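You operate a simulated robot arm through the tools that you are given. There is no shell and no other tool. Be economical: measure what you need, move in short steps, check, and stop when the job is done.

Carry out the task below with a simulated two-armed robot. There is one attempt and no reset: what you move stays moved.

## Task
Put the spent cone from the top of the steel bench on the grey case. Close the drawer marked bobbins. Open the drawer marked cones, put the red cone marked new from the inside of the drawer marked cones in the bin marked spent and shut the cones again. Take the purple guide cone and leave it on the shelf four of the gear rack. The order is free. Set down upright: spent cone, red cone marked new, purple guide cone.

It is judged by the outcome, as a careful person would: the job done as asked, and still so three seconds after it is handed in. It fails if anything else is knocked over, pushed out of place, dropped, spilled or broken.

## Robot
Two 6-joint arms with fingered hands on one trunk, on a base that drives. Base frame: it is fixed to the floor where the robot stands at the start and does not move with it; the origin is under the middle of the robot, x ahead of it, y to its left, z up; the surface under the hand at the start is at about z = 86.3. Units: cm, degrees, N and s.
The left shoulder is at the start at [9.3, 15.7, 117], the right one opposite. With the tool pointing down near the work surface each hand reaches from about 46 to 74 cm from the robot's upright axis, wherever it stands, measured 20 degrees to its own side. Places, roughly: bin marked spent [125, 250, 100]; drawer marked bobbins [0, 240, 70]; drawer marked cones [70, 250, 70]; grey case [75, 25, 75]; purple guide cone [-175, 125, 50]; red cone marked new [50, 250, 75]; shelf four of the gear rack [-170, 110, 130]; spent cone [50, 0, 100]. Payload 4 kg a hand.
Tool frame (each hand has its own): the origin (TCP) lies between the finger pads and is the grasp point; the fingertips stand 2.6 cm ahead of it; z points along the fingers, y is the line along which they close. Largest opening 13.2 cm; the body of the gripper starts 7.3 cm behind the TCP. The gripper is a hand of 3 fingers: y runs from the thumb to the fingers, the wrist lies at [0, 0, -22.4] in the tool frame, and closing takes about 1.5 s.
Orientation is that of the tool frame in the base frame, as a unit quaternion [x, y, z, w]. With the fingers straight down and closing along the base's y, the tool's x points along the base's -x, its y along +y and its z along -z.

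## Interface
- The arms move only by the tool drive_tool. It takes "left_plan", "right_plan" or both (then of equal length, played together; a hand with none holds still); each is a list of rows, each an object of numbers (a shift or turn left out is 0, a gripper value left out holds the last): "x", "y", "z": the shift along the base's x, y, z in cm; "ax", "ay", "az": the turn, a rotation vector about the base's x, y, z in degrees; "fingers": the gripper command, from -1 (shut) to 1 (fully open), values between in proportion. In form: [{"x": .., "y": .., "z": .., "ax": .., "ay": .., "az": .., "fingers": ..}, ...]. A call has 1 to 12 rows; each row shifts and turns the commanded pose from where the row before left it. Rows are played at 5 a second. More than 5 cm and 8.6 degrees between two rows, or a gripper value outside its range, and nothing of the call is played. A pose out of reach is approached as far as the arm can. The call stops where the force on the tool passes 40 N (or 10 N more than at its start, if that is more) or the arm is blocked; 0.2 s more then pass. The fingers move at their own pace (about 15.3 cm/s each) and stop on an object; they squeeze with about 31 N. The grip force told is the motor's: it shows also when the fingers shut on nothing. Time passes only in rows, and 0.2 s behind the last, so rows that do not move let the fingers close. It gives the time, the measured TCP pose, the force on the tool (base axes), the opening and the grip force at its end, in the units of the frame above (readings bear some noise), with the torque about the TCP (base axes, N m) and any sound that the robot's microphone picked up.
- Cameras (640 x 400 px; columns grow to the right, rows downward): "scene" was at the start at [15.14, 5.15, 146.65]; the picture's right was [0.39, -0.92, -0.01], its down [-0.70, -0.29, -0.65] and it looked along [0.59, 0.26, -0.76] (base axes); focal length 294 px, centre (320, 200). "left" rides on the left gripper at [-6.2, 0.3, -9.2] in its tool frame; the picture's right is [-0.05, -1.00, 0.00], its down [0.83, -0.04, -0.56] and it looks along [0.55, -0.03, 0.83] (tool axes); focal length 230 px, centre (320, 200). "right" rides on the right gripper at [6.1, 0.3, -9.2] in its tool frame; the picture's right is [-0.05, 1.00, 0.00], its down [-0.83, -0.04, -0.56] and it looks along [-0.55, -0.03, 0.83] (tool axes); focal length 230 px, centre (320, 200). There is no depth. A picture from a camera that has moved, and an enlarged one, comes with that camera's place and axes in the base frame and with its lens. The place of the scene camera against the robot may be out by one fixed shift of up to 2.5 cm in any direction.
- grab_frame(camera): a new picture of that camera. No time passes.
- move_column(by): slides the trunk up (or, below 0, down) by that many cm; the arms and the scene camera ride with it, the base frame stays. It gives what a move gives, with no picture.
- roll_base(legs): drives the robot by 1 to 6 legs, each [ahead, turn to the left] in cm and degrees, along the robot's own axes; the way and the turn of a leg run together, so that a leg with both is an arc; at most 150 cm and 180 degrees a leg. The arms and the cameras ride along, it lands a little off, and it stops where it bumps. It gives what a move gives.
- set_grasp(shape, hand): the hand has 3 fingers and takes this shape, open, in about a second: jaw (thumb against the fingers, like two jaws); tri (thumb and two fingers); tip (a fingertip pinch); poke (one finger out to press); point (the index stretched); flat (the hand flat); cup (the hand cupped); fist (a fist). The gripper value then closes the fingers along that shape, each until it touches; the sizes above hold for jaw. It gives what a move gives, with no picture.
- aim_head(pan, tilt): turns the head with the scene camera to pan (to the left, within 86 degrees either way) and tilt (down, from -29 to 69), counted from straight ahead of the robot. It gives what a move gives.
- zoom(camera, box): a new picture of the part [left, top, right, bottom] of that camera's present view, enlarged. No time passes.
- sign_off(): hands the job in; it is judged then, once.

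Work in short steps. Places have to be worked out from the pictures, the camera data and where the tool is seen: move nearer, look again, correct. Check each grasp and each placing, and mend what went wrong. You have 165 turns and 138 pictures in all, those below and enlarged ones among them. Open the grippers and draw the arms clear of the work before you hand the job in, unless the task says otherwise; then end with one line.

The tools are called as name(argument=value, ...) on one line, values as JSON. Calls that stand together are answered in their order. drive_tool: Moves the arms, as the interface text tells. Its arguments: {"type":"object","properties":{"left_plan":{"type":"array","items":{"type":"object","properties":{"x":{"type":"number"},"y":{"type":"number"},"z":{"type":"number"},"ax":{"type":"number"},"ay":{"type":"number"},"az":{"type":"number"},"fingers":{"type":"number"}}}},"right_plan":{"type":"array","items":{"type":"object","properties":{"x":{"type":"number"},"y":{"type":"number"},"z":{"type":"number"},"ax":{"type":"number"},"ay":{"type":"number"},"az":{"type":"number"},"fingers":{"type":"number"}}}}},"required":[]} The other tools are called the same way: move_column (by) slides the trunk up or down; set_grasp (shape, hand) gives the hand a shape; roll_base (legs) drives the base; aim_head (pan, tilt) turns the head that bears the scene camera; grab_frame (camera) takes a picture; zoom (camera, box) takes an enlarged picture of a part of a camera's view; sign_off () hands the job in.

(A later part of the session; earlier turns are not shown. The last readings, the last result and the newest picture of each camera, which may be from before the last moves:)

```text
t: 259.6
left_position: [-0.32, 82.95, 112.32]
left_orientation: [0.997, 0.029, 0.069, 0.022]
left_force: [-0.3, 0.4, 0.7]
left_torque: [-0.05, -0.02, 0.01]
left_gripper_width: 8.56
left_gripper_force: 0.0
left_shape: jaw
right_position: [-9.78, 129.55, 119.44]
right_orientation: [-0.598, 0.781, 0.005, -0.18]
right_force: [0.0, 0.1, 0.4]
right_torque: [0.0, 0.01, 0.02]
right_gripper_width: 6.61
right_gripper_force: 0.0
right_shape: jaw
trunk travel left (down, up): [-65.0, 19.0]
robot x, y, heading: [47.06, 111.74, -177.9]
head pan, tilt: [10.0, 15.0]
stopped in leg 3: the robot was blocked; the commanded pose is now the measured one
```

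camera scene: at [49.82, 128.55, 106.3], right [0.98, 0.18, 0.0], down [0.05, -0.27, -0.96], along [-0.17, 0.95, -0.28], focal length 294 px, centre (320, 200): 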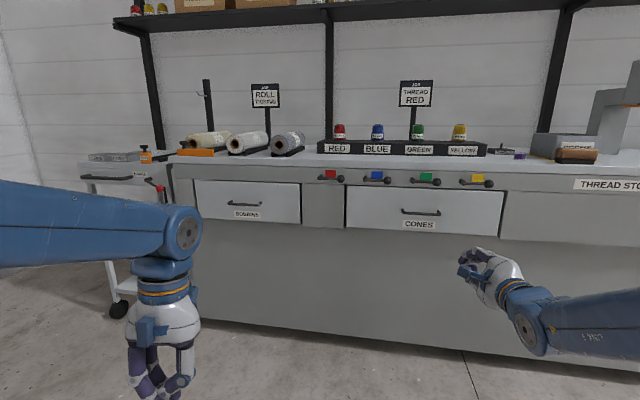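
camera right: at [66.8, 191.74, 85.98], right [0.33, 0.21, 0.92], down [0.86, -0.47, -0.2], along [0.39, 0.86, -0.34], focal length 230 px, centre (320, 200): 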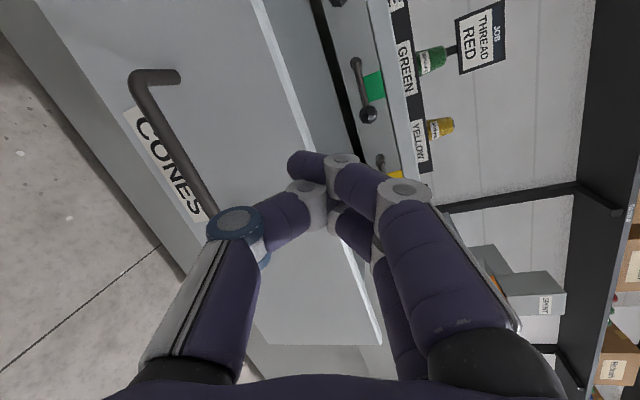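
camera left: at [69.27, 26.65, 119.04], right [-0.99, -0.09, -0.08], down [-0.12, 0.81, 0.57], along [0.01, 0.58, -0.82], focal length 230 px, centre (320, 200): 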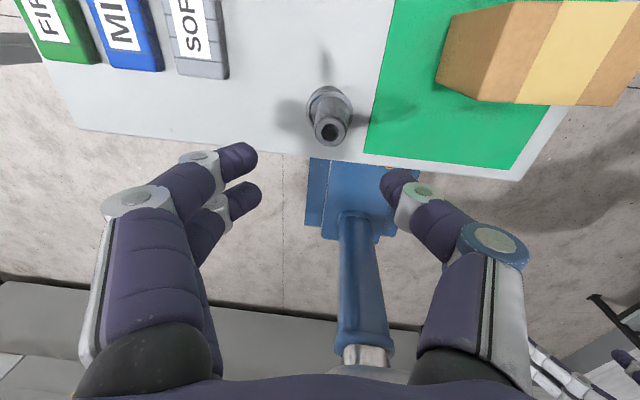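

Another transient stop after the turn; I drive on toward the rack and look.

roll_base(legs=[[110, 0]])

aim_head(pan=0, tilt=30)

grab_frame(camera="scene")

```text
t: 265.3
left_position: [-111.33, 79.57, 112.35]
left_orientation: [0.997, 0.025, 0.068, 0.021]
left_force: [0.1, -0.6, 0.2]
left_torque: [0.0, 0.0, 0.02]
left_gripper_width: 8.56
left_gripper_force: 0.0
left_shape: jaw
right_position: [-120.65, 126.34, 119.35]
right_orientation: [-0.594, 0.783, 0.005, -0.181]
right_force: [1.2, 0.1, 0.2]
right_torque: [0.0, -0.02, 0.01]
right_gripper_width: 6.59
right_gripper_force: 0.0
right_shape: jaw
trunk travel left (down, up): [-65.0, 19.0]
robot x, y, heading: [-63.06, 108.03, -178.5]
head pan, tilt: [10.0, 15.0]
```

```text
t: 266.1
left_position: [-109.16, 79.69, 113.19]
left_orientation: [0.998, 0.025, 0.06, 0.022]
left_force: [0.2, 0.3, 0.5]
left_torque: [0.02, 0.04, -0.01]
left_gripper_width: 8.57
left_gripper_force: 0.0
left_shape: jaw
right_position: [-118.67, 126.32, 118.56]
right_orientation: [-0.595, 0.785, -0.001, -0.171]
right_force: [0.4, 0.0, -0.1]
right_torque: [-0.02, 0.0, -0.03]
right_gripper_width: 6.61
right_gripper_force: 0.0
right_shape: jaw
trunk travel left (down, up): [-65.0, 19.0]
robot x, y, heading: [-63.11, 108.03, -178.5]
head pan, tilt: [0.0, 30.0]
```

```text
36 pictures are left
camera scene: at [-79.81, 109.5, 143.91], right [-0.03, 1.0, 0.0], down [0.51, 0.01, -0.86], along [-0.86, -0.02, -0.51], focal length 294 px, centre (320, 200)
```

scene: 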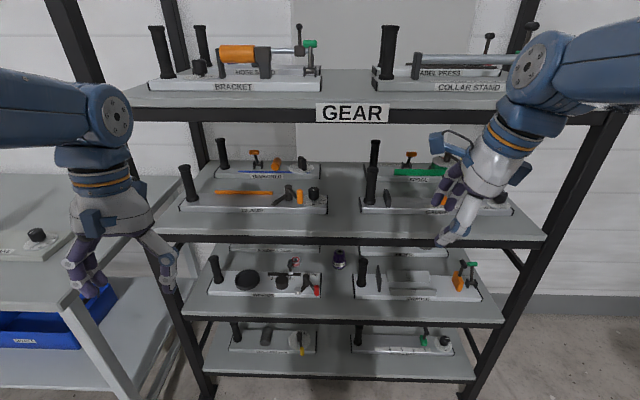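

The gear rack is ahead: shelf four is the top one (z≈127) with a free slot between two trays, and the purple guide cone stands on the second shelf near y≈115. I first yaw the right hand back so it closes sideways.

drive_tool(right_plan=[{"az": 8}, {"az": 8}, {"az": 8}, {"az": 8}, {"az": 8}, {"az": 8}, {"az": 8}, {"az": 8}, {"az": 8}, {"az": 8}, {"az": 8}, {}])

move_column(by=-40)

aim_head(pan=0, tilt=22)

grab_frame(camera="scene")

```text
t: 268.7
left_position: [-109.38, 79.59, 113.11]
left_orientation: [0.998, 0.024, 0.059, 0.022]
left_force: [0.4, 0.0, 0.3]
left_torque: [0.0, 0.02, 0.0]
left_gripper_width: 8.56
left_gripper_force: 0.1
left_shape: jaw
right_position: [-118.6, 126.21, 120.31]
right_orientation: [0.971, -0.148, 0.124, 0.142]
right_force: [-0.4, 0.1, 0.8]
right_torque: [0.01, -0.01, 0.03]
right_gripper_width: 6.61
right_gripper_force: 0.0
right_shape: jaw
trunk travel left (down, up): [-65.0, 19.0]
robot x, y, heading: [-63.14, 108.19, -178.4]
head pan, tilt: [0.0, 30.0]
```

```text
t: 272.5
left_position: [-109.39, 79.67, 73.14]
left_orientation: [0.998, 0.025, 0.059, 0.022]
left_force: [0.8, -0.1, -0.1]
left_torque: [0.04, 0.01, 0.02]
left_gripper_width: 8.57
left_gripper_force: 0.1
left_shape: jaw
right_position: [-118.57, 126.27, 80.43]
right_orientation: [0.971, -0.149, 0.123, 0.143]
right_force: [-0.5, 0.5, -0.4]
right_torque: [-0.02, 0.01, 0.03]
right_gripper_width: 6.61
right_gripper_force: 0.0
right_shape: jaw
trunk travel left (down, up): [-25.0, 59.0]
robot x, y, heading: [-63.4, 107.73, -178.3]
head pan, tilt: [0.0, 30.0]
```

```text
t: 273.2
left_position: [-109.36, 79.58, 73.0]
left_orientation: [0.998, 0.025, 0.058, 0.021]
left_force: [0.0, 0.1, 0.3]
left_torque: [0.01, -0.03, -0.03]
left_gripper_width: 8.56
left_gripper_force: 0.0
left_shape: jaw
right_position: [-118.57, 126.31, 80.31]
right_orientation: [0.971, -0.149, 0.124, 0.143]
right_force: [1.4, 0.2, 0.4]
right_torque: [-0.02, 0.03, 0.0]
right_gripper_width: 6.58
right_gripper_force: 0.1
right_shape: jaw
trunk travel left (down, up): [-25.0, 59.0]
robot x, y, heading: [-63.01, 107.96, -178.3]
head pan, tilt: [0.0, 22.0]
```

```text
35 pictures are left
camera scene: at [-79.47, 109.51, 105.17], right [-0.03, 1.0, 0.0], down [0.39, 0.01, -0.92], along [-0.92, -0.03, -0.39], focal length 294 px, centre (320, 200)
```

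scene: 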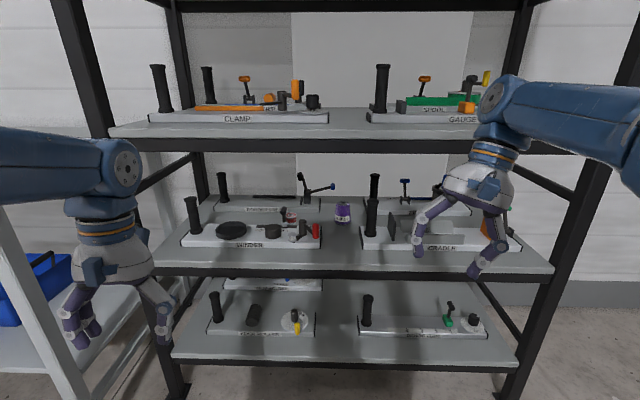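

I zoom in on the purple cone and its neighbours to plan the approach.

zoom(camera="scene", box=[260, 160, 420, 290])

```text
3.08 times, centred on (340, 225) of scene
camera zoom: at [-79.47, 109.51, 105.17], right [-0.03, 1.0, 0.0], down [0.39, 0.01, -0.92], along [-0.92, -0.03, -0.39], focal length 904 px, centre (258, 123)
```

zoom: 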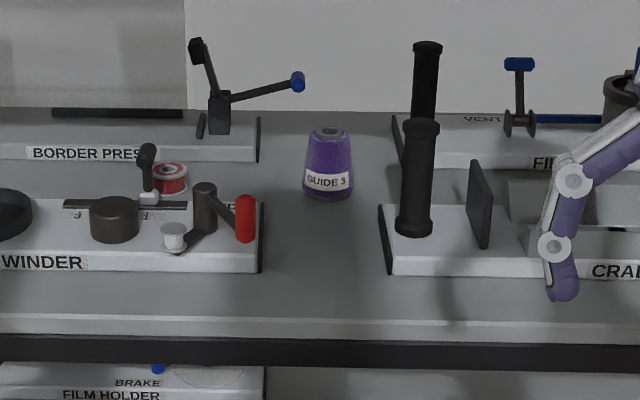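

Triangulation puts the cone ("GUIDE 3") at ≈[−173.5, 114, base z 56], about 27 cm inside the shelf, between a red cylinder and a black post. I straighten the right hand and pitch it ~60° forward for a low entry.

drive_tool(right_plan=[{"ax": 4.1, "ay": 3.6, "az": 4.3}, {"ax": 4.1, "ay": 3.6, "az": 4.3}, {"ax": 4.1, "ay": 3.6, "az": 4.3}, {"ax": 4.1, "ay": 3.6, "az": 4.3}, {"ay": 7.5, "x": -2}, {"ay": 7.5, "x": -2}, {"ay": 7.5, "x": -2}, {"ay": 7.5, "x": -2}, {"ay": 7.5, "x": -2}, {"ay": 7.5, "x": -2}, {"ay": 7.5, "x": -2}, {"ay": 7.5}])

drive_tool(right_plan=[{"z": -2}, {"z": -2}, {}, {}])

```text
t: 275.8
left_position: [-109.25, 79.69, 72.99]
left_orientation: [0.998, 0.025, 0.059, 0.023]
left_force: [-0.4, 0.2, 0.0]
left_torque: [0.0, 0.0, 0.02]
left_gripper_width: 8.56
left_gripper_force: 0.1
left_shape: jaw
right_position: [-132.49, 126.39, 80.26]
right_orientation: [0.865, 0.001, -0.502, 0.001]
right_force: [0.5, 0.1, -0.5]
right_torque: [0.01, 0.01, 0.02]
right_gripper_width: 6.61
right_gripper_force: 0.1
right_shape: jaw
trunk travel left (down, up): [-25.0, 59.0]
robot x, y, heading: [-63.43, 108.27, -178.0]
head pan, tilt: [0.0, 22.0]
```

```text
t: 276.8
left_position: [-109.29, 79.58, 73.01]
left_orientation: [0.998, 0.025, 0.058, 0.022]
left_force: [0.3, 0.2, 0.6]
left_torque: [0.04, -0.01, -0.02]
left_gripper_width: 8.58
left_gripper_force: 0.1
left_shape: jaw
right_position: [-132.33, 126.53, 76.55]
right_orientation: [0.866, 0.001, -0.5, 0.002]
right_force: [-0.8, 0.2, 0.2]
right_torque: [0.01, 0.03, -0.01]
right_gripper_width: 6.62
right_gripper_force: 0.0
right_shape: jaw
trunk travel left (down, up): [-25.0, 59.0]
robot x, y, heading: [-63.24, 108.3, -178.3]
head pan, tilt: [0.0, 22.0]
```

The hand is exactly pitched 60°, closing sideways. I lower the trunk 13 cm and shift the base about 8 cm sideways by a small manoeuvre away from the rack.

move_column(by=-13)

roll_base(legs=[[-20, 0], [0, 23], [18, 0], [0, -24.5]])

grab_frame(camera="right")

```text
t: 278.4
left_position: [-109.34, 79.6, 60.09]
left_orientation: [0.998, 0.024, 0.06, 0.022]
left_force: [0.3, 0.0, -0.1]
left_torque: [0.03, 0.01, -0.03]
left_gripper_width: 8.55
left_gripper_force: 0.0
left_shape: jaw
right_position: [-132.32, 126.29, 63.53]
right_orientation: [0.866, 0.001, -0.5, 0.001]
right_force: [0.2, -1.0, 0.0]
right_torque: [0.01, -0.03, 0.0]
right_gripper_width: 6.61
right_gripper_force: 0.1
right_shape: jaw
trunk travel left (down, up): [-12.0, 72.0]
robot x, y, heading: [-63.17, 107.99, -178.4]
head pan, tilt: [0.0, 22.0]
```

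```text
t: 280.5
left_position: [-85.57, 78.69, 60.64]
left_orientation: [0.997, 0.046, 0.057, 0.02]
left_force: [0.6, 0.8, 0.7]
left_torque: [-0.01, 0.02, 0.01]
left_gripper_width: 8.59
left_gripper_force: 0.1
left_shape: jaw
right_position: [-110.08, 124.27, 66.33]
right_orientation: [0.855, 0.021, -0.518, 0.011]
right_force: [-0.2, 0.1, 0.0]
right_torque: [0.01, 0.0, 0.01]
right_gripper_width: 6.58
right_gripper_force: 0.0
right_shape: jaw
trunk travel left (down, up): [-12.0, 72.0]
robot x, y, heading: [-42.95, 108.4, -176.3]
head pan, tilt: [0.0, 22.0]
stopped in leg 2: the robot was blocked; the commanded pose is now the measured one
```

```text
33 pictures are left
camera right: at [-99.23, 124.47, 64.97], right [0.02, -1.0, 0.04], down [0.11, 0.05, 0.99], along [-0.99, -0.02, 0.11], focal length 230 px, centre (320, 200)
```

right: 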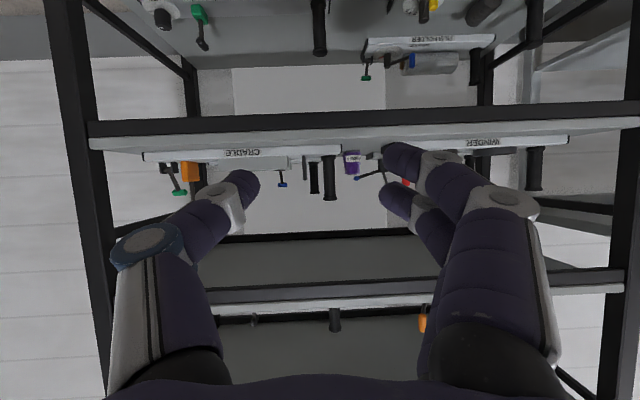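

The turn hit a transient stop again; I repeat the manoeuvre.

roll_base(legs=[[0, 20]])

roll_base(legs=[[18, 0]])

roll_base(legs=[[0, -23.5]])

drive_tool(right_plan=[{}, {}])

```text
t: 281.4
left_position: [-83.54, 76.34, 60.67]
left_orientation: [0.994, 0.072, 0.076, 0.019]
left_force: [0.1, -0.7, 0.0]
left_torque: [0.01, -0.03, 0.01]
left_gripper_width: 8.58
left_gripper_force: 0.1
left_shape: jaw
right_position: [-109.24, 120.74, 65.12]
right_orientation: [0.861, 0.044, -0.507, 0.024]
right_force: [0.0, -1.3, 0.2]
right_torque: [-0.01, -0.01, -0.04]
right_gripper_width: 6.58
right_gripper_force: 0.2
right_shape: jaw
trunk travel left (down, up): [-12.0, 72.0]
robot x, y, heading: [-42.99, 108.21, -173.5]
head pan, tilt: [0.0, 22.0]
stopped in leg 1: the robot was blocked; the commanded pose is now the measured one
```

```text
t: 283.0
left_position: [-99.98, 74.6, 60.27]
left_orientation: [0.993, 0.071, 0.095, 0.018]
left_force: [-0.9, -0.4, 0.5]
left_torque: [0.01, -0.05, -0.01]
left_gripper_width: 8.55
left_gripper_force: 0.0
left_shape: jaw
right_position: [-126.21, 119.17, 63.84]
right_orientation: [0.865, 0.043, -0.499, 0.023]
right_force: [0.0, 0.4, -0.1]
right_torque: [0.03, -0.02, 0.02]
right_gripper_width: 6.62
right_gripper_force: 0.2
right_shape: jaw
trunk travel left (down, up): [-12.0, 72.0]
robot x, y, heading: [-60.61, 106.64, -173.5]
head pan, tilt: [0.0, 22.0]
stopped in leg 1: the robot was blocked; the commanded pose is now the measured one
```

```text
t: 283.9
left_position: [-100.63, 75.87, 61.0]
left_orientation: [0.993, 0.054, 0.105, 0.018]
left_force: [-0.2, -0.6, -0.3]
left_torque: [-0.03, 0.02, -0.02]
left_gripper_width: 8.55
left_gripper_force: 0.1
left_shape: jaw
right_position: [-125.96, 121.63, 64.48]
right_orientation: [0.858, 0.029, -0.512, 0.016]
right_force: [-0.9, 0.3, 0.7]
right_torque: [-0.02, 0.03, -0.02]
right_gripper_width: 6.58
right_gripper_force: 0.1
right_shape: jaw
trunk travel left (down, up): [-12.0, 72.0]
robot x, y, heading: [-60.21, 106.43, -175.4]
head pan, tilt: [0.0, 22.0]
stopped in leg 1: the robot was blocked; the commanded pose is now the measured one
```

```text
t: 284.7
left_position: [-99.74, 76.01, 60.22]
left_orientation: [0.991, 0.055, 0.12, 0.018]
left_force: [0.4, -0.2, -0.3]
left_torque: [0.0, 0.02, 0.02]
left_gripper_width: 8.59
left_gripper_force: 0.0
left_shape: jaw
right_position: [-125.12, 121.84, 63.02]
right_orientation: [0.866, 0.028, -0.5, 0.014]
right_force: [-0.1, 0.1, 0.2]
right_torque: [0.0, 0.01, 0.02]
right_gripper_width: 6.6
right_gripper_force: 0.1
right_shape: jaw
trunk travel left (down, up): [-12.0, 72.0]
robot x, y, heading: [-60.02, 106.22, -175.2]
head pan, tilt: [0.0, 22.0]
stopped in row 2 (right hand): the arm was blocked; the commanded pose is now the measured one
```

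The left arm has sagged close to the body, which triggers the stops. I push it out and level it, and line the right hand up with the cone (y≈113).

drive_tool(left_plan=[{"x": -2.4, "z": 1, "ay": 2.8}, {"x": -2.4, "z": 1, "ay": 2.8}, {"x": -2.4, "z": 1, "ay": 2.8}, {"x": -2.4, "z": 1, "ay": 2.8}, {"x": -2.4, "ay": 2.8}, {}, {}], right_plan=[{"x": -1, "y": -1.7}, {"x": -1, "y": -1.7}, {"x": -1, "y": -1.7}, {"x": -1, "y": -1.7}, {"x": -1, "y": -1.7}, {}, {}])

grab_frame(camera="right")

```text
t: 286.3
left_position: [-111.82, 76.29, 65.73]
left_orientation: [0.998, 0.057, -0.027, 0.012]
left_force: [-0.1, -0.1, -0.1]
left_torque: [-0.01, 0.0, 0.01]
left_gripper_width: 8.56
left_gripper_force: 0.1
left_shape: jaw
right_position: [-130.65, 113.03, 65.79]
right_orientation: [0.854, 0.028, -0.52, 0.016]
right_force: [-0.1, 0.4, 0.5]
right_torque: [0.0, 0.0, 0.0]
right_gripper_width: 6.61
right_gripper_force: 0.1
right_shape: jaw
right hand out of reach, approached as far as the arm can: row 1
trunk travel left (down, up): [-12.0, 72.0]
robot x, y, heading: [-60.64, 106.6, -175.1]
head pan, tilt: [0.0, 22.0]
```

```text
32 pictures are left
camera right: at [-119.68, 113.43, 64.47], right [0.04, -1.0, 0.04], down [0.11, 0.05, 0.99], along [-0.99, -0.04, 0.11], focal length 230 px, centre (320, 200)
```

right: 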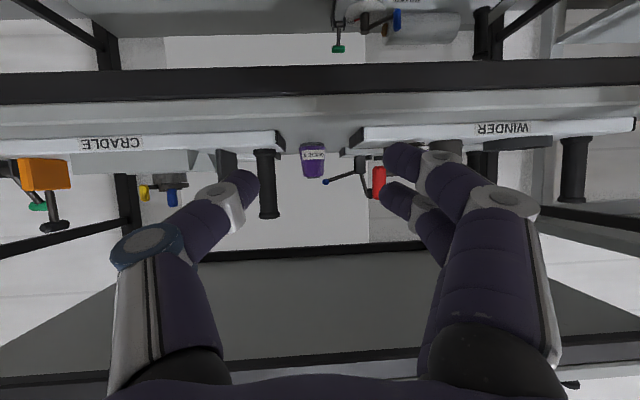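

The inverted hand view shows the cone at y≈112.9, z 57–65, x≈−172, between the post (y≈121) and the tray edge. I open the fingers and drive in 26 cm.

drive_tool(right_plan=[{"fingers": 0.25, "y": 0.8}, {}, {}])

roll_base(legs=[[26, 0]])

grab_frame(camera="right")

```text
t: 287.1
left_position: [-111.83, 76.44, 65.68]
left_orientation: [0.998, 0.056, -0.027, 0.012]
left_force: [0.0, -0.5, -0.6]
left_torque: [0.0, -0.02, 0.0]
left_gripper_width: 8.57
left_gripper_force: 0.0
left_shape: jaw
right_position: [-130.62, 113.85, 65.81]
right_orientation: [0.854, 0.028, -0.52, 0.015]
right_force: [0.1, -0.3, -0.9]
right_torque: [0.01, 0.0, 0.02]
right_gripper_width: 8.19
right_gripper_force: 0.1
right_shape: jaw
trunk travel left (down, up): [-12.0, 72.0]
robot x, y, heading: [-60.69, 106.81, -175.0]
head pan, tilt: [0.0, 22.0]
```

```text
t: 288.9
left_position: [-137.95, 73.91, 65.6]
left_orientation: [0.998, 0.059, -0.026, 0.012]
left_force: [-0.2, -0.3, -0.4]
left_torque: [0.0, 0.0, -0.03]
left_gripper_width: 8.57
left_gripper_force: 0.0
left_shape: jaw
right_position: [-156.88, 111.29, 65.73]
right_orientation: [0.853, 0.03, -0.52, 0.017]
right_force: [1.0, -0.3, 0.0]
right_torque: [0.01, 0.01, 0.04]
right_gripper_width: 8.19
right_gripper_force: 0.1
right_shape: jaw
trunk travel left (down, up): [-12.0, 72.0]
robot x, y, heading: [-87.12, 104.1, -174.7]
head pan, tilt: [0.0, 22.0]
```

```text
31 pictures are left
camera right: at [-145.98, 111.74, 64.31], right [0.04, -1.0, 0.04], down [0.11, 0.05, 0.99], along [-0.99, -0.04, 0.11], focal length 230 px, centre (320, 200)
```

right: 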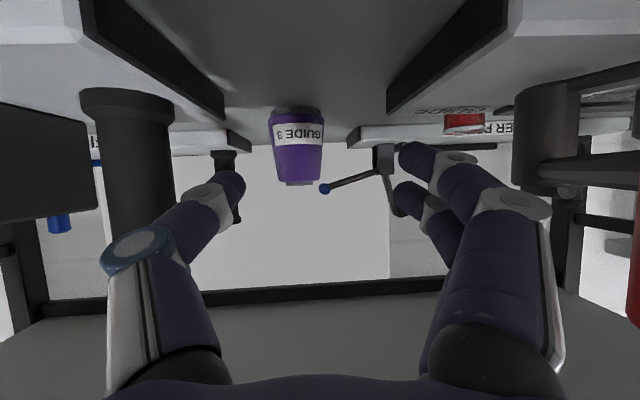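

The cone is at ≈[−169.6, 113.1, 58–65.4]. The post is tight on the +y side, so I yaw the hand 14° to approach from the −y side, and lower it to z≈62.5.

drive_tool(right_plan=[{"az": -5, "y": -0.6}, {"az": -5, "y": -0.6}, {"az": -4, "z": -1.6, "fingers": 0.12}, {"z": -1.6}, {}, {}])

grab_frame(camera="right")

```text
t: 290.4
left_position: [-136.78, 73.98, 66.68]
left_orientation: [0.997, 0.06, -0.036, 0.013]
left_force: [-0.5, 0.6, -0.5]
left_torque: [0.02, 0.03, 0.0]
left_gripper_width: 8.58
left_gripper_force: 0.2
left_shape: jaw
right_position: [-154.67, 112.99, 65.06]
right_orientation: [0.857, -0.029, -0.514, 0.013]
right_force: [-0.1, -0.1, 0.9]
right_torque: [0.01, -0.02, -0.02]
right_gripper_width: 7.46
right_gripper_force: 0.0
right_shape: jaw
right hand out of reach, approached as far as the arm can: row 1, 2, 3, 4
trunk travel left (down, up): [-12.0, 72.0]
robot x, y, heading: [-86.84, 104.76, -174.9]
head pan, tilt: [0.0, 22.0]
```

```text
30 pictures are left
camera right: at [-143.75, 112.17, 63.84], right [-0.06, -0.99, 0.1], down [0.1, 0.09, 0.99], along [-0.99, 0.07, 0.1], focal length 230 px, centre (320, 200)
```

right: 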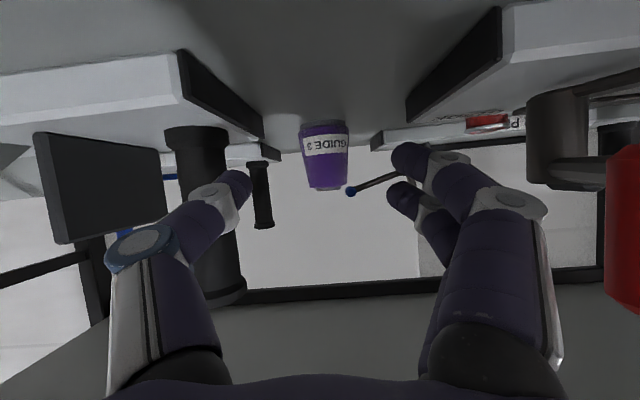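

The wrist is too close to the shoulder for that. I back the base 16 cm, stretch the arm out instead, and set the pose there.

roll_base(legs=[[-17, 0]])

drive_tool(right_plan=[{"x": -2.5, "y": -1.2}, {"x": -2.5, "y": -1.2}, {"x": -2.5, "y": -1, "az": -3}, {"x": -2.5, "z": -0.8, "az": -3}, {"z": -0.8, "az": -1}, {}, {}])

```text
t: 291.8
left_position: [-119.8, 75.8, 66.68]
left_orientation: [0.998, 0.057, -0.036, 0.013]
left_force: [-0.4, -0.6, 0.0]
left_torque: [-0.01, 0.0, -0.02]
left_gripper_width: 8.55
left_gripper_force: 0.1
left_shape: jaw
right_position: [-137.41, 114.7, 65.25]
right_orientation: [0.856, -0.03, -0.516, 0.013]
right_force: [0.3, -0.7, -0.5]
right_torque: [-0.01, -0.01, 0.0]
right_gripper_width: 7.45
right_gripper_force: 0.1
right_shape: jaw
trunk travel left (down, up): [-12.0, 72.0]
robot x, y, heading: [-69.49, 106.14, -175.4]
head pan, tilt: [0.0, 22.0]
```

```text
t: 293.4
left_position: [-118.56, 75.85, 67.64]
left_orientation: [0.997, 0.057, -0.045, 0.013]
left_force: [0.5, 0.4, 0.4]
left_torque: [-0.04, 0.0, 0.0]
left_gripper_width: 8.56
left_gripper_force: 0.2
left_shape: jaw
right_position: [-142.63, 112.49, 68.78]
right_orientation: [0.814, -0.066, -0.575, 0.038]
right_force: [-0.3, 0.1, -0.3]
right_torque: [0.0, 0.04, -0.02]
right_gripper_width: 7.44
right_gripper_force: 0.1
right_shape: jaw
right hand out of reach, approached as far as the arm can: row 1, 2, 3, 4, 5
trunk travel left (down, up): [-12.0, 72.0]
robot x, y, heading: [-69.87, 105.96, -175.3]
head pan, tilt: [0.0, 22.0]
```

The arm dislikes reaching inward. Better to approach the rack obliquely, heading ≈166°, so the right arm reaches straight ahead. I first put the right hand straight ahead of its shoulder.

drive_tool(right_plan=[{"y": 2.2, "az": 2, "z": -1}, {"y": 2.2, "az": 2, "z": -1}, {"y": 2.2, "az": 2, "z": -1}, {"y": 2.2, "ay": -3, "z": -1}, {"ay": -3, "z": -1}, {}, {}], left_plan=[{"x": -1}, {"x": -1}, {"x": -1}, {"x": -1}, {}, {}, {}])

roll_base(legs=[[-20, 0]])

roll_base(legs=[[0, 30], [0, 30]])

```text
t: 295.0
left_position: [-122.61, 75.82, 67.45]
left_orientation: [0.997, 0.057, -0.045, 0.013]
left_force: [0.3, -0.4, -0.4]
left_torque: [0.01, -0.02, -0.01]
left_gripper_width: 8.56
left_gripper_force: 0.1
left_shape: jaw
right_position: [-145.48, 118.64, 65.21]
right_orientation: [0.839, -0.014, -0.543, 0.037]
right_force: [0.7, 0.6, -0.2]
right_torque: [-0.04, 0.0, -0.01]
right_gripper_width: 7.43
right_gripper_force: 0.1
right_shape: jaw
right hand out of reach, approached as far as the arm can: row 2, 3, 4, 5
trunk travel left (down, up): [-12.0, 72.0]
robot x, y, heading: [-69.89, 106.4, -175.6]
head pan, tilt: [0.0, 22.0]
```

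```text
t: 296.6
left_position: [-102.75, 77.57, 67.6]
left_orientation: [0.997, 0.055, -0.045, 0.013]
left_force: [0.0, -0.4, 0.5]
left_torque: [-0.07, 0.02, 0.0]
left_gripper_width: 8.55
left_gripper_force: 0.1
left_shape: jaw
right_position: [-125.46, 120.47, 65.26]
right_orientation: [0.839, -0.015, -0.543, 0.037]
right_force: [-0.4, -0.5, 0.1]
right_torque: [-0.01, -0.03, -0.02]
right_gripper_width: 7.44
right_gripper_force: 0.1
right_shape: jaw
trunk travel left (down, up): [-12.0, 72.0]
robot x, y, heading: [-49.71, 107.4, -175.8]
head pan, tilt: [0.0, 22.0]
```

```text
t: 300.2
left_position: [-50.07, 47.31, 68.63]
left_orientation: [0.836, 0.546, -0.04, 0.037]
left_force: [-0.2, 0.2, 0.5]
left_torque: [0.0, -0.01, 0.0]
left_gripper_width: 8.57
left_gripper_force: 0.1
left_shape: jaw
right_position: [-98.58, 48.9, 66.72]
right_orientation: [0.73, 0.403, -0.458, 0.307]
right_force: [-0.6, -0.6, -0.1]
right_torque: [0.01, 0.0, -0.01]
right_gripper_width: 7.43
right_gripper_force: 0.1
right_shape: jaw
trunk travel left (down, up): [-12.0, 72.0]
robot x, y, heading: [-50.64, 107.86, -115.8]
head pan, tilt: [0.0, 22.0]
```

Turn worked. I drive 40 cm and turn back right to heading ≈166°.

roll_base(legs=[[40, 0]])

roll_base(legs=[[0, -39], [0, -39]])

drive_tool(right_plan=[{}, {}])

grab_frame(camera="right")

```text
t: 302.7
left_position: [-67.79, 12.35, 69.49]
left_orientation: [0.839, 0.541, -0.048, 0.042]
left_force: [-0.4, 0.0, 0.0]
left_torque: [0.02, -0.01, 0.0]
left_gripper_width: 8.57
left_gripper_force: 0.1
left_shape: jaw
right_position: [-116.31, 14.0, 68.33]
right_orientation: [0.729, 0.396, -0.466, 0.307]
right_force: [-0.7, -0.6, 0.1]
right_torque: [0.02, -0.03, -0.01]
right_gripper_width: 7.4
right_gripper_force: 0.0
right_shape: jaw
trunk travel left (down, up): [-12.0, 72.0]
robot x, y, heading: [-67.77, 71.79, -116.2]
head pan, tilt: [0.0, 22.0]
```

```text
t: 304.1
left_position: [-81.2, 16.12, 69.91]
left_orientation: [0.904, 0.425, -0.047, 0.03]
left_force: [0.8, 1.0, 0.7]
left_torque: [-0.01, 0.02, -0.03]
left_gripper_width: 8.58
left_gripper_force: 0.0
left_shape: jaw
right_position: [-126.83, 30.83, 73.11]
right_orientation: [0.762, 0.295, -0.522, 0.246]
right_force: [33.6, -18.3, -8.9]
right_torque: [-0.39, -0.12, -1.29]
right_gripper_width: 5.43
right_gripper_force: 0.1
right_shape: jaw
trunk travel left (down, up): [-12.0, 72.0]
robot x, y, heading: [-68.0, 71.22, -131.5]
head pan, tilt: [0.0, 22.0]
stopped in leg 1: the force on the tool passed its limit at 104 N (the readings are from after the stop); the commanded pose is now the measured one
```

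```text
t: 304.4
left_position: [-80.76, 16.73, 68.56]
left_orientation: [0.904, 0.426, -0.029, 0.025]
left_force: [-0.2, 0.0, 0.4]
left_torque: [-0.02, 0.02, -0.01]
left_gripper_width: 8.57
left_gripper_force: 0.0
left_shape: jaw
right_position: [-126.17, 31.58, 74.57]
right_orientation: [0.758, 0.293, -0.527, 0.25]
right_force: [14.5, -6.9, -1.6]
right_torque: [-0.04, -0.05, -0.46]
right_gripper_width: 6.3
right_gripper_force: 0.1
right_shape: jaw
trunk travel left (down, up): [-12.0, 72.0]
robot x, y, heading: [-67.8, 71.34, -131.3]
head pan, tilt: [0.0, 22.0]
stopped in row 1 (right hand): the force on the tool passed its limit at 52 N (the readings are from after the stop); the commanded pose is now the measured one
```

```text
29 pictures are left
camera right: at [-118.39, 38.77, 71.6], right [0.69, -0.71, 0.12], down [0.1, 0.26, 0.96], along [-0.71, -0.65, 0.26], focal length 230 px, centre (320, 200)
```

right: 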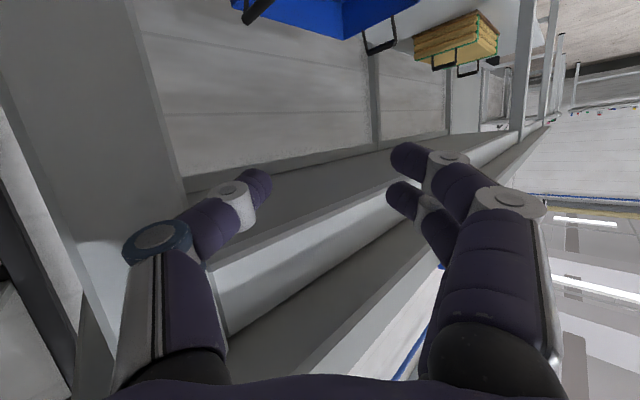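

The right hand bumped the leg of the table left of the rack. I turn back left a little to free it, then back straight away.

roll_base(legs=[[0, 10]])

roll_base(legs=[[-45, 0]])

aim_head(pan=-35, tilt=20)

grab_frame(camera="scene")

```text
t: 305.3
left_position: [-76.94, 16.34, 70.02]
left_orientation: [0.889, 0.457, -0.019, 0.023]
left_force: [-0.5, 0.2, -0.2]
left_torque: [0.04, 0.01, 0.01]
left_gripper_width: 8.55
left_gripper_force: 0.1
left_shape: jaw
right_position: [-123.24, 28.35, 73.75]
right_orientation: [0.755, 0.317, -0.509, 0.266]
right_force: [0.1, 0.3, -1.3]
right_torque: [-0.01, 0.05, 0.0]
right_gripper_width: 7.38
right_gripper_force: 0.1
right_shape: jaw
trunk travel left (down, up): [-12.0, 72.0]
robot x, y, heading: [-67.64, 71.22, -127.7]
head pan, tilt: [0.0, 22.0]
stopped in leg 1: the robot was blocked; the commanded pose is now the measured one
```

```text
t: 306.9
left_position: [-65.08, 31.94, 72.1]
left_orientation: [0.889, 0.457, -0.027, 0.027]
left_force: [1.2, 0.3, 0.7]
left_torque: [-0.1, 0.08, -0.01]
left_gripper_width: 8.58
left_gripper_force: 0.0
left_shape: jaw
right_position: [-111.47, 43.71, 76.08]
right_orientation: [0.745, 0.306, -0.525, 0.277]
right_force: [0.2, 1.9, 0.5]
right_torque: [0.01, 0.0, 0.02]
right_gripper_width: 7.36
right_gripper_force: 0.2
right_shape: jaw
trunk travel left (down, up): [-12.0, 72.0]
robot x, y, heading: [-55.8, 87.13, -127.8]
head pan, tilt: [0.0, 22.0]
stopped in leg 1: the robot was blocked; the commanded pose is now the measured one
```

```text
t: 307.9
left_position: [-65.1, 31.8, 71.42]
left_orientation: [0.889, 0.457, -0.021, 0.023]
left_force: [0.2, 0.2, 0.2]
left_torque: [0.0, -0.04, 0.01]
left_gripper_width: 8.58
left_gripper_force: 0.0
left_shape: jaw
right_position: [-111.64, 43.51, 75.2]
right_orientation: [0.749, 0.308, -0.519, 0.273]
right_force: [0.4, -0.1, -0.2]
right_torque: [0.02, -0.01, 0.01]
right_gripper_width: 7.38
right_gripper_force: 0.0
right_shape: jaw
trunk travel left (down, up): [-12.0, 72.0]
robot x, y, heading: [-56.21, 86.99, -127.6]
head pan, tilt: [-35.0, 20.0]
```

```text
28 pictures are left
camera scene: at [-68.8, 80.67, 92.53], right [-0.3, 0.95, 0.01], down [0.34, 0.12, -0.93], along [-0.89, -0.27, -0.36], focal length 294 px, centre (320, 200)
```

scene: 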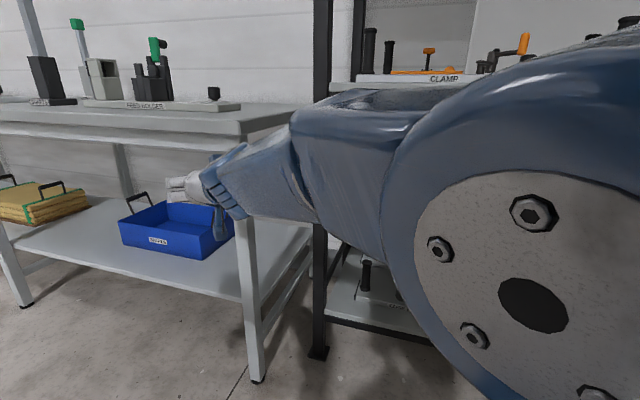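

The table and its items look undisturbed. I turn right away from it to heading ≈140°, reverse 25 cm, then face ≈169°.

roll_base(legs=[[0, -46]])

roll_base(legs=[[0, -46]])

roll_base(legs=[[-25, 0]])

```text
t: 308.8
left_position: [-65.8, 32.73, 71.99]
left_orientation: [0.895, 0.446, -0.009, 0.016]
left_force: [0.0, -0.5, 0.1]
left_torque: [0.02, -0.01, 0.01]
left_gripper_width: 8.59
left_gripper_force: 0.0
left_shape: jaw
right_position: [-112.77, 44.79, 75.24]
right_orientation: [0.753, 0.299, -0.522, 0.266]
right_force: [-0.5, 0.6, 0.0]
right_torque: [-0.04, 0.0, -0.01]
right_gripper_width: 7.39
right_gripper_force: 0.1
right_shape: jaw
trunk travel left (down, up): [-12.0, 72.0]
robot x, y, heading: [-55.81, 87.03, -129.1]
head pan, tilt: [-35.0, 20.0]
stopped in leg 1: the robot was blocked; the commanded pose is now the measured one
```

```text
t: 310.3
left_position: [-80.03, 37.95, 73.47]
left_orientation: [0.949, 0.315, -0.001, 0.012]
left_force: [-1.7, -0.9, -0.5]
left_torque: [-0.01, 0.0, 0.01]
left_gripper_width: 8.58
left_gripper_force: 0.0
left_shape: jaw
right_position: [-122.3, 62.34, 76.24]
right_orientation: [0.784, 0.188, -0.561, 0.191]
right_force: [0.3, -0.7, -0.8]
right_torque: [-0.02, 0.04, -0.02]
right_gripper_width: 7.36
right_gripper_force: 0.0
right_shape: jaw
trunk travel left (down, up): [-12.0, 72.0]
robot x, y, heading: [-55.49, 86.61, -145.3]
head pan, tilt: [-35.0, 20.0]
stopped in leg 1: the robot was blocked; the commanded pose is now the measured one
```

```text
t: 312.1
left_position: [-59.58, 52.15, 75.46]
left_orientation: [0.949, 0.314, -0.014, 0.015]
left_force: [-0.2, -0.1, 0.4]
left_torque: [-0.03, 0.01, 0.02]
left_gripper_width: 8.58
left_gripper_force: 0.1
left_shape: jaw
right_position: [-102.18, 76.36, 78.8]
right_orientation: [0.773, 0.181, -0.576, 0.195]
right_force: [0.2, 0.5, 0.1]
right_torque: [-0.01, -0.01, -0.02]
right_gripper_width: 7.39
right_gripper_force: 0.0
right_shape: jaw
trunk travel left (down, up): [-12.0, 72.0]
robot x, y, heading: [-35.0, 100.88, -146.0]
head pan, tilt: [-35.0, 20.0]
```

Turns are being cut short with the arm outstretched, so I use small turns: left to heading ≈270, to shift toward −y safely away from the table.

roll_base(legs=[[0, 28]])

roll_base(legs=[[0, 28]])

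roll_base(legs=[[30, 0]])

```text
t: 313.0
left_position: [-55.85, 51.64, 75.76]
left_orientation: [0.94, 0.341, 0.011, 0.007]
left_force: [-0.7, 0.6, -0.3]
left_torque: [-0.03, -0.03, 0.0]
left_gripper_width: 8.55
left_gripper_force: 0.1
left_shape: jaw
right_position: [-100.55, 73.01, 77.75]
right_orientation: [0.773, 0.204, -0.564, 0.207]
right_force: [-0.9, 0.1, -1.3]
right_torque: [-0.01, 0.02, 0.0]
right_gripper_width: 7.39
right_gripper_force: 0.0
right_shape: jaw
trunk travel left (down, up): [-12.0, 72.0]
robot x, y, heading: [-35.14, 100.71, -142.4]
head pan, tilt: [-35.0, 20.0]
stopped in leg 1: the robot was blocked; the commanded pose is now the measured one
```

```text
t: 314.9
left_position: [-29.02, 47.65, 77.6]
left_orientation: [0.824, 0.567, 0.003, 0.009]
left_force: [-0.3, 0.6, -0.7]
left_torque: [0.01, 0.01, -0.02]
left_gripper_width: 8.57
left_gripper_force: 0.1
left_shape: jaw
right_position: [-78.77, 44.28, 80.34]
right_orientation: [0.688, 0.385, -0.506, 0.35]
right_force: [0.0, 0.5, -0.1]
right_torque: [-0.01, -0.01, -0.05]
right_gripper_width: 7.38
right_gripper_force: 0.0
right_shape: jaw
trunk travel left (down, up): [-12.0, 72.0]
robot x, y, heading: [-35.4, 100.73, -113.3]
head pan, tilt: [-35.0, 20.0]
```

```text
t: 317.0
left_position: [-41.06, 20.65, 76.77]
left_orientation: [0.825, 0.564, 0.017, 0.0]
left_force: [-0.7, 0.5, 0.9]
left_torque: [-0.02, -0.03, -0.03]
left_gripper_width: 8.56
left_gripper_force: 0.1
left_shape: jaw
right_position: [-90.93, 17.46, 78.28]
right_orientation: [0.696, 0.388, -0.498, 0.342]
right_force: [-0.2, 0.2, 0.9]
right_torque: [-0.01, 0.0, -0.01]
right_gripper_width: 7.37
right_gripper_force: 0.1
right_shape: jaw
trunk travel left (down, up): [-12.0, 72.0]
robot x, y, heading: [-46.85, 73.82, -113.7]
head pan, tilt: [-35.0, 20.0]
```

Now at [−47, 74]; the table leg is well outside the hand's sweep. I turn right toward heading ≈169° in steps.

roll_base(legs=[[0, -26]])

roll_base(legs=[[0, -26]])

roll_base(legs=[[0, -25]])

```text
t: 318.8
left_position: [-64.4, 23.53, 77.37]
left_orientation: [0.93, 0.367, 0.021, 0.002]
left_force: [-0.6, 0.5, -0.4]
left_torque: [-0.01, 0.02, 0.02]
left_gripper_width: 8.57
left_gripper_force: 0.1
left_shape: jaw
right_position: [-111.16, 41.77, 78.89]
right_orientation: [0.763, 0.223, -0.564, 0.224]
right_force: [-1.1, 0.0, 0.8]
right_torque: [-0.01, -0.01, -0.01]
right_gripper_width: 7.38
right_gripper_force: 0.0
right_shape: jaw
trunk travel left (down, up): [-12.0, 72.0]
robot x, y, heading: [-47.59, 73.69, -139.5]
head pan, tilt: [-35.0, 20.0]
```

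```text
t: 320.6
left_position: [-84.74, 36.84, 78.01]
left_orientation: [0.99, 0.14, 0.025, 0.006]
left_force: [-0.3, 0.1, -0.5]
left_torque: [-0.02, 0.02, -0.01]
left_gripper_width: 8.58
left_gripper_force: 0.0
left_shape: jaw
right_position: [-118.69, 74.23, 79.36]
right_orientation: [0.792, 0.037, -0.603, 0.086]
right_force: [0.1, 1.1, 0.4]
right_torque: [0.0, 0.01, 0.01]
right_gripper_width: 7.39
right_gripper_force: 0.2
right_shape: jaw
trunk travel left (down, up): [-12.0, 72.0]
robot x, y, heading: [-47.27, 73.43, -166.6]
head pan, tilt: [-35.0, 20.0]
```

```text
t: 322.4
left_position: [-96.37, 56.05, 78.93]
left_orientation: [0.996, -0.079, 0.027, 0.01]
left_force: [-0.4, 0.4, 0.0]
left_torque: [-0.01, -0.02, -0.01]
left_gripper_width: 8.57
left_gripper_force: 0.0
left_shape: jaw
right_position: [-111.55, 104.49, 79.8]
right_orientation: [0.78, -0.137, -0.608, -0.048]
right_force: [0.0, -0.4, 0.0]
right_torque: [0.02, 0.03, 0.02]
right_gripper_width: 7.4
right_gripper_force: 0.0
right_shape: jaw
trunk travel left (down, up): [-12.0, 72.0]
robot x, y, heading: [-47.12, 72.86, 168.5]
head pan, tilt: [-35.0, 20.0]
```

Now aligned: heading 168.5°, the cone lies 128 cm ahead and 15 cm right. I shift the hand laterally, lower it to z≈64 and level the pitch.

move_column(by=-8)

drive_tool(right_plan=[{"x": -0.4, "y": -1, "z": -2}, {"x": -0.4, "y": -1, "z": -2}, {"x": -0.3, "y": -1.1, "z": -2}, {"z": -1.5, "fingers": 0.2}, {}, {}])

roll_base(legs=[[25, 0]])

grab_frame(camera="right")

```text
t: 323.5
left_position: [-95.79, 56.1, 70.19]
left_orientation: [0.996, -0.079, 0.039, 0.013]
left_force: [0.6, 0.5, -0.3]
left_torque: [0.0, 0.04, -0.03]
left_gripper_width: 8.58
left_gripper_force: 0.0
left_shape: jaw
right_position: [-111.1, 104.5, 70.36]
right_orientation: [0.787, -0.138, -0.599, -0.049]
right_force: [0.1, 0.4, -0.6]
right_torque: [0.03, 0.0, -0.01]
right_gripper_width: 7.4
right_gripper_force: 0.0
right_shape: jaw
trunk travel left (down, up): [-4.0, 80.0]
robot x, y, heading: [-47.05, 72.96, 168.3]
head pan, tilt: [-35.0, 20.0]
```

```text
t: 324.9
left_position: [-95.86, 55.93, 70.13]
left_orientation: [0.996, -0.079, 0.039, 0.013]
left_force: [-0.6, -0.4, -0.1]
left_torque: [0.01, 0.01, 0.03]
left_gripper_width: 8.54
left_gripper_force: 0.2
left_shape: jaw
right_position: [-111.58, 103.09, 68.25]
right_orientation: [0.776, -0.137, -0.614, -0.049]
right_force: [0.4, -0.2, -0.5]
right_torque: [0.05, 0.03, -0.01]
right_gripper_width: 7.9
right_gripper_force: 0.0
right_shape: jaw
right hand out of reach, approached as far as the arm can: row 1, 2, 3
trunk travel left (down, up): [-4.0, 80.0]
robot x, y, heading: [-47.45, 73.13, 168.1]
head pan, tilt: [-35.0, 20.0]
```

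```text
t: 326.7
left_position: [-119.54, 60.74, 70.09]
left_orientation: [0.996, -0.077, 0.041, 0.013]
left_force: [-0.6, 0.8, 0.5]
left_torque: [0.0, 0.02, -0.01]
left_gripper_width: 8.57
left_gripper_force: 0.0
left_shape: jaw
right_position: [-135.53, 107.63, 68.15]
right_orientation: [0.777, -0.135, -0.613, -0.049]
right_force: [-0.1, 0.0, 0.3]
right_torque: [-0.01, -0.02, 0.0]
right_gripper_width: 7.85
right_gripper_force: 0.1
right_shape: jaw
trunk travel left (down, up): [-4.0, 80.0]
robot x, y, heading: [-71.12, 77.8, 168.6]
head pan, tilt: [-35.0, 20.0]
```

```text
27 pictures are left
camera right: at [-125.71, 104.21, 64.44], right [-0.28, -0.95, 0.14], down [0.36, 0.03, 0.93], along [-0.89, 0.31, 0.33], focal length 230 px, centre (320, 200)
```

right: 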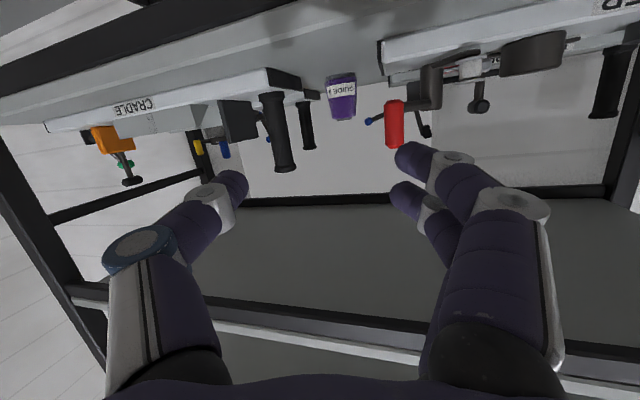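

The hand sees the cone at y≈112.8. I stretch the arm 12 cm along the approach line while lowering to z≈63.

drive_tool(right_plan=[{"x": -3, "y": 0.3}, {"x": -3, "y": 0.3, "z": -1}, {"x": -3, "y": 0.4, "z": -1.5}, {"x": -3, "y": 0.4, "z": -1.5}, {"z": -1.2}, {}, {}])

grab_frame(camera="right")

```text
t: 328.3
left_position: [-119.19, 60.58, 69.15]
left_orientation: [0.995, -0.077, 0.054, 0.015]
left_force: [0.3, -0.6, 0.0]
left_torque: [0.03, -0.01, -0.01]
left_gripper_width: 8.57
left_gripper_force: 0.1
left_shape: jaw
right_position: [-146.53, 108.86, 64.46]
right_orientation: [0.772, -0.135, -0.619, -0.049]
right_force: [1.7, 1.3, 0.6]
right_torque: [-0.05, 0.06, -0.03]
right_gripper_width: 7.74
right_gripper_force: 0.0
right_shape: jaw
trunk travel left (down, up): [-4.0, 80.0]
robot x, y, heading: [-71.07, 78.08, 168.7]
head pan, tilt: [-35.0, 20.0]
```

```text
26 pictures are left
camera right: at [-136.78, 105.41, 60.36], right [-0.28, -0.95, 0.14], down [0.37, 0.03, 0.93], along [-0.89, 0.31, 0.35], focal length 230 px, centre (320, 200)
```

right: 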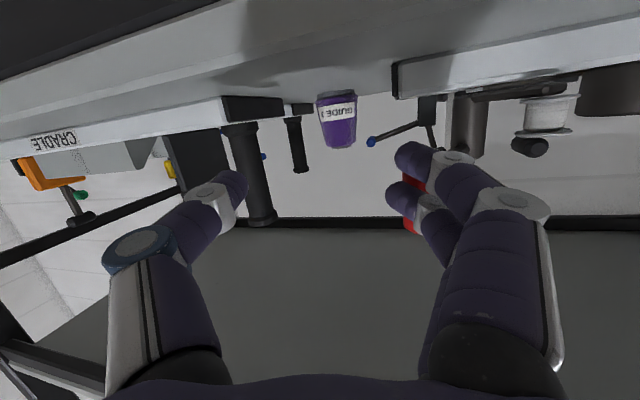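

The hand's camera housing would get too low in the shelf at this pitch, so I reduce the pitch by ~17° (fingers more downward) before going in.

drive_tool(right_plan=[{"ax": -1.1, "ay": -5.6, "z": 0.5}, {"ax": -1.1, "ay": -5.6, "z": 0.5}, {"ax": -1.2, "ay": -5.6}, {}, {}])

roll_base(legs=[[11, 0]])

grab_frame(camera="right")

```text
t: 329.5
left_position: [-119.18, 60.52, 69.19]
left_orientation: [0.995, -0.078, 0.054, 0.014]
left_force: [-0.6, -1.0, 0.2]
left_torque: [0.03, 0.0, 0.0]
left_gripper_width: 8.61
left_gripper_force: 0.1
left_shape: jaw
right_position: [-146.26, 109.85, 65.14]
right_orientation: [0.818, -0.152, -0.551, -0.064]
right_force: [-0.6, -0.3, -0.5]
right_torque: [-0.01, -0.01, 0.0]
right_gripper_width: 7.86
right_gripper_force: 0.1
right_shape: jaw
right hand out of reach, approached as far as the arm can: row 1, 2
trunk travel left (down, up): [-4.0, 80.0]
robot x, y, heading: [-71.02, 77.69, 168.7]
head pan, tilt: [-35.0, 20.0]
```

```text
t: 330.7
left_position: [-130.05, 62.8, 69.22]
left_orientation: [0.995, -0.077, 0.054, 0.014]
left_force: [0.2, 0.2, 0.6]
left_torque: [0.01, 0.0, 0.01]
left_gripper_width: 8.59
left_gripper_force: 0.0
left_shape: jaw
right_position: [-156.94, 111.97, 65.17]
right_orientation: [0.818, -0.153, -0.551, -0.064]
right_force: [0.3, 0.3, -0.3]
right_torque: [0.0, 0.01, 0.05]
right_gripper_width: 7.87
right_gripper_force: 0.2
right_shape: jaw
trunk travel left (down, up): [-4.0, 80.0]
robot x, y, heading: [-81.68, 80.14, 168.5]
head pan, tilt: [-35.0, 20.0]
```

```text
25 pictures are left
camera right: at [-146.94, 108.12, 62.82], right [-0.34, -0.93, 0.11], down [0.22, 0.04, 0.98], along [-0.92, 0.35, 0.19], focal length 230 px, centre (320, 200)
```

right: 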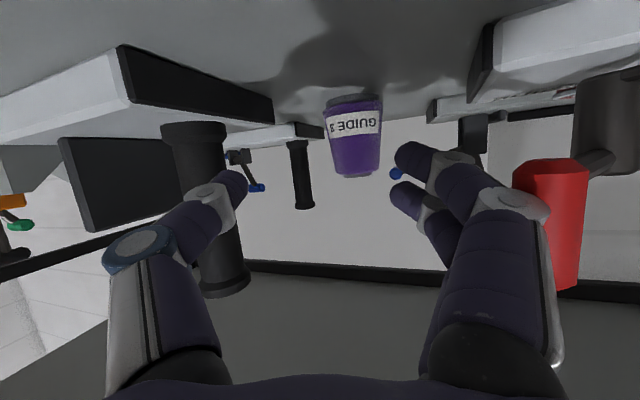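

The post is at about [−155, 118.5], so I first shift the hand 3 cm toward −y to pass it cleanly, then drive in 6 cm and look.

drive_tool(right_plan=[{"y": -1}, {"y": -1}, {"y": -1, "z": -0.8}, {"z": -0.8}, {}, {}])

roll_base(legs=[[6, 0]])

grab_frame(camera="right")

```text
t: 332.1
left_position: [-129.66, 62.74, 68.44]
left_orientation: [0.995, -0.076, 0.068, 0.017]
left_force: [-1.0, 0.8, -0.3]
left_torque: [0.04, -0.01, 0.02]
left_gripper_width: 8.56
left_gripper_force: 0.0
left_shape: jaw
right_position: [-155.92, 108.8, 64.91]
right_orientation: [0.813, -0.151, -0.559, -0.063]
right_force: [0.4, 1.1, -0.5]
right_torque: [-0.01, 0.01, 0.08]
right_gripper_width: 7.82
right_gripper_force: 0.1
right_shape: jaw
trunk travel left (down, up): [-4.0, 80.0]
robot x, y, heading: [-81.48, 79.9, 168.6]
head pan, tilt: [-35.0, 20.0]
```

```text
t: 333.1
left_position: [-135.41, 63.75, 68.31]
left_orientation: [0.995, -0.077, 0.068, 0.016]
left_force: [-0.3, -0.3, 0.6]
left_torque: [0.02, 0.03, 0.0]
left_gripper_width: 8.53
left_gripper_force: 0.1
left_shape: jaw
right_position: [-161.83, 110.04, 64.84]
right_orientation: [0.812, -0.152, -0.559, -0.065]
right_force: [0.3, -0.6, 0.1]
right_torque: [0.02, 0.0, 0.01]
right_gripper_width: 7.89
right_gripper_force: 0.1
right_shape: jaw
trunk travel left (down, up): [-4.0, 80.0]
robot x, y, heading: [-87.15, 81.5, 168.3]
head pan, tilt: [-35.0, 20.0]
```

```text
24 pictures are left
camera right: at [-151.85, 106.07, 62.47], right [-0.34, -0.94, 0.11], down [0.23, 0.03, 0.97], along [-0.91, 0.35, 0.21], focal length 230 px, centre (320, 200)
```

right: 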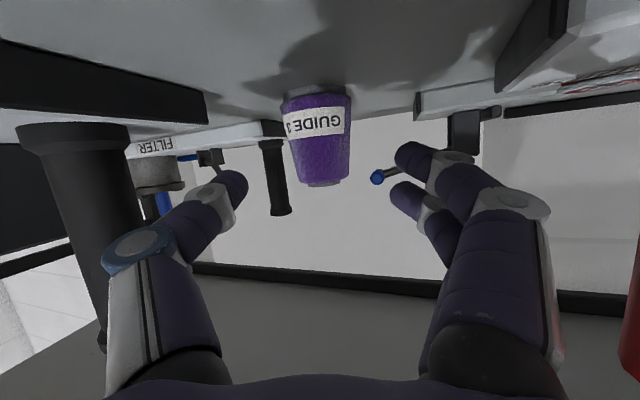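

The cone is centred, about 6 cm beyond the grasp point. I drive 3 cm more and finish with the arm, lowering to z≈62.

roll_base(legs=[[3.2, 0]])

drive_tool(right_plan=[{"x": -0.9, "y": 0.5, "z": -1}, {"x": -0.9, "y": 0.5, "z": -1}, {"x": -0.8, "y": 0.4, "z": -0.8}, {}, {}])

grab_frame(camera="right")

```text
t: 333.9
left_position: [-138.24, 64.33, 67.62]
left_orientation: [0.994, -0.077, 0.081, 0.016]
left_force: [0.3, 0.5, 0.6]
left_torque: [-0.01, 0.06, 0.02]
left_gripper_width: 8.58
left_gripper_force: 0.1
left_shape: jaw
right_position: [-163.97, 110.35, 66.42]
right_orientation: [0.808, -0.152, -0.566, -0.065]
right_force: [0.2, -0.1, 0.4]
right_torque: [0.01, 0.02, 0.0]
right_gripper_width: 7.88
right_gripper_force: 0.0
right_shape: jaw
trunk travel left (down, up): [-4.0, 80.0]
robot x, y, heading: [-90.58, 81.88, 168.7]
head pan, tilt: [-35.0, 20.0]
```

```text
t: 335.1
left_position: [-137.89, 64.4, 66.78]
left_orientation: [0.992, -0.077, 0.095, 0.019]
left_force: [0.0, -0.6, 0.0]
left_torque: [0.0, 0.02, 0.02]
left_gripper_width: 8.58
left_gripper_force: 0.0
left_shape: jaw
right_position: [-165.36, 111.51, 64.81]
right_orientation: [0.803, -0.151, -0.573, -0.064]
right_force: [-0.5, 1.0, 0.6]
right_torque: [0.02, -0.02, 0.0]
right_gripper_width: 7.89
right_gripper_force: 0.0
right_shape: jaw
trunk travel left (down, up): [-4.0, 80.0]
robot x, y, heading: [-90.61, 81.87, 168.6]
head pan, tilt: [-35.0, 20.0]
```

```text
23 pictures are left
camera right: at [-155.34, 107.61, 61.97], right [-0.33, -0.94, 0.12], down [0.27, 0.03, 0.96], along [-0.9, 0.35, 0.24], focal length 230 px, centre (320, 200)
```

right: 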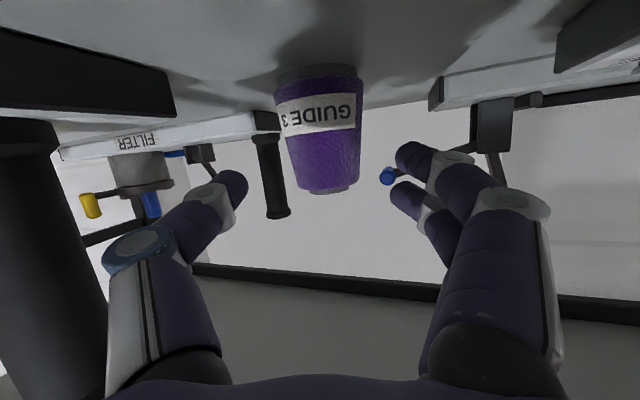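

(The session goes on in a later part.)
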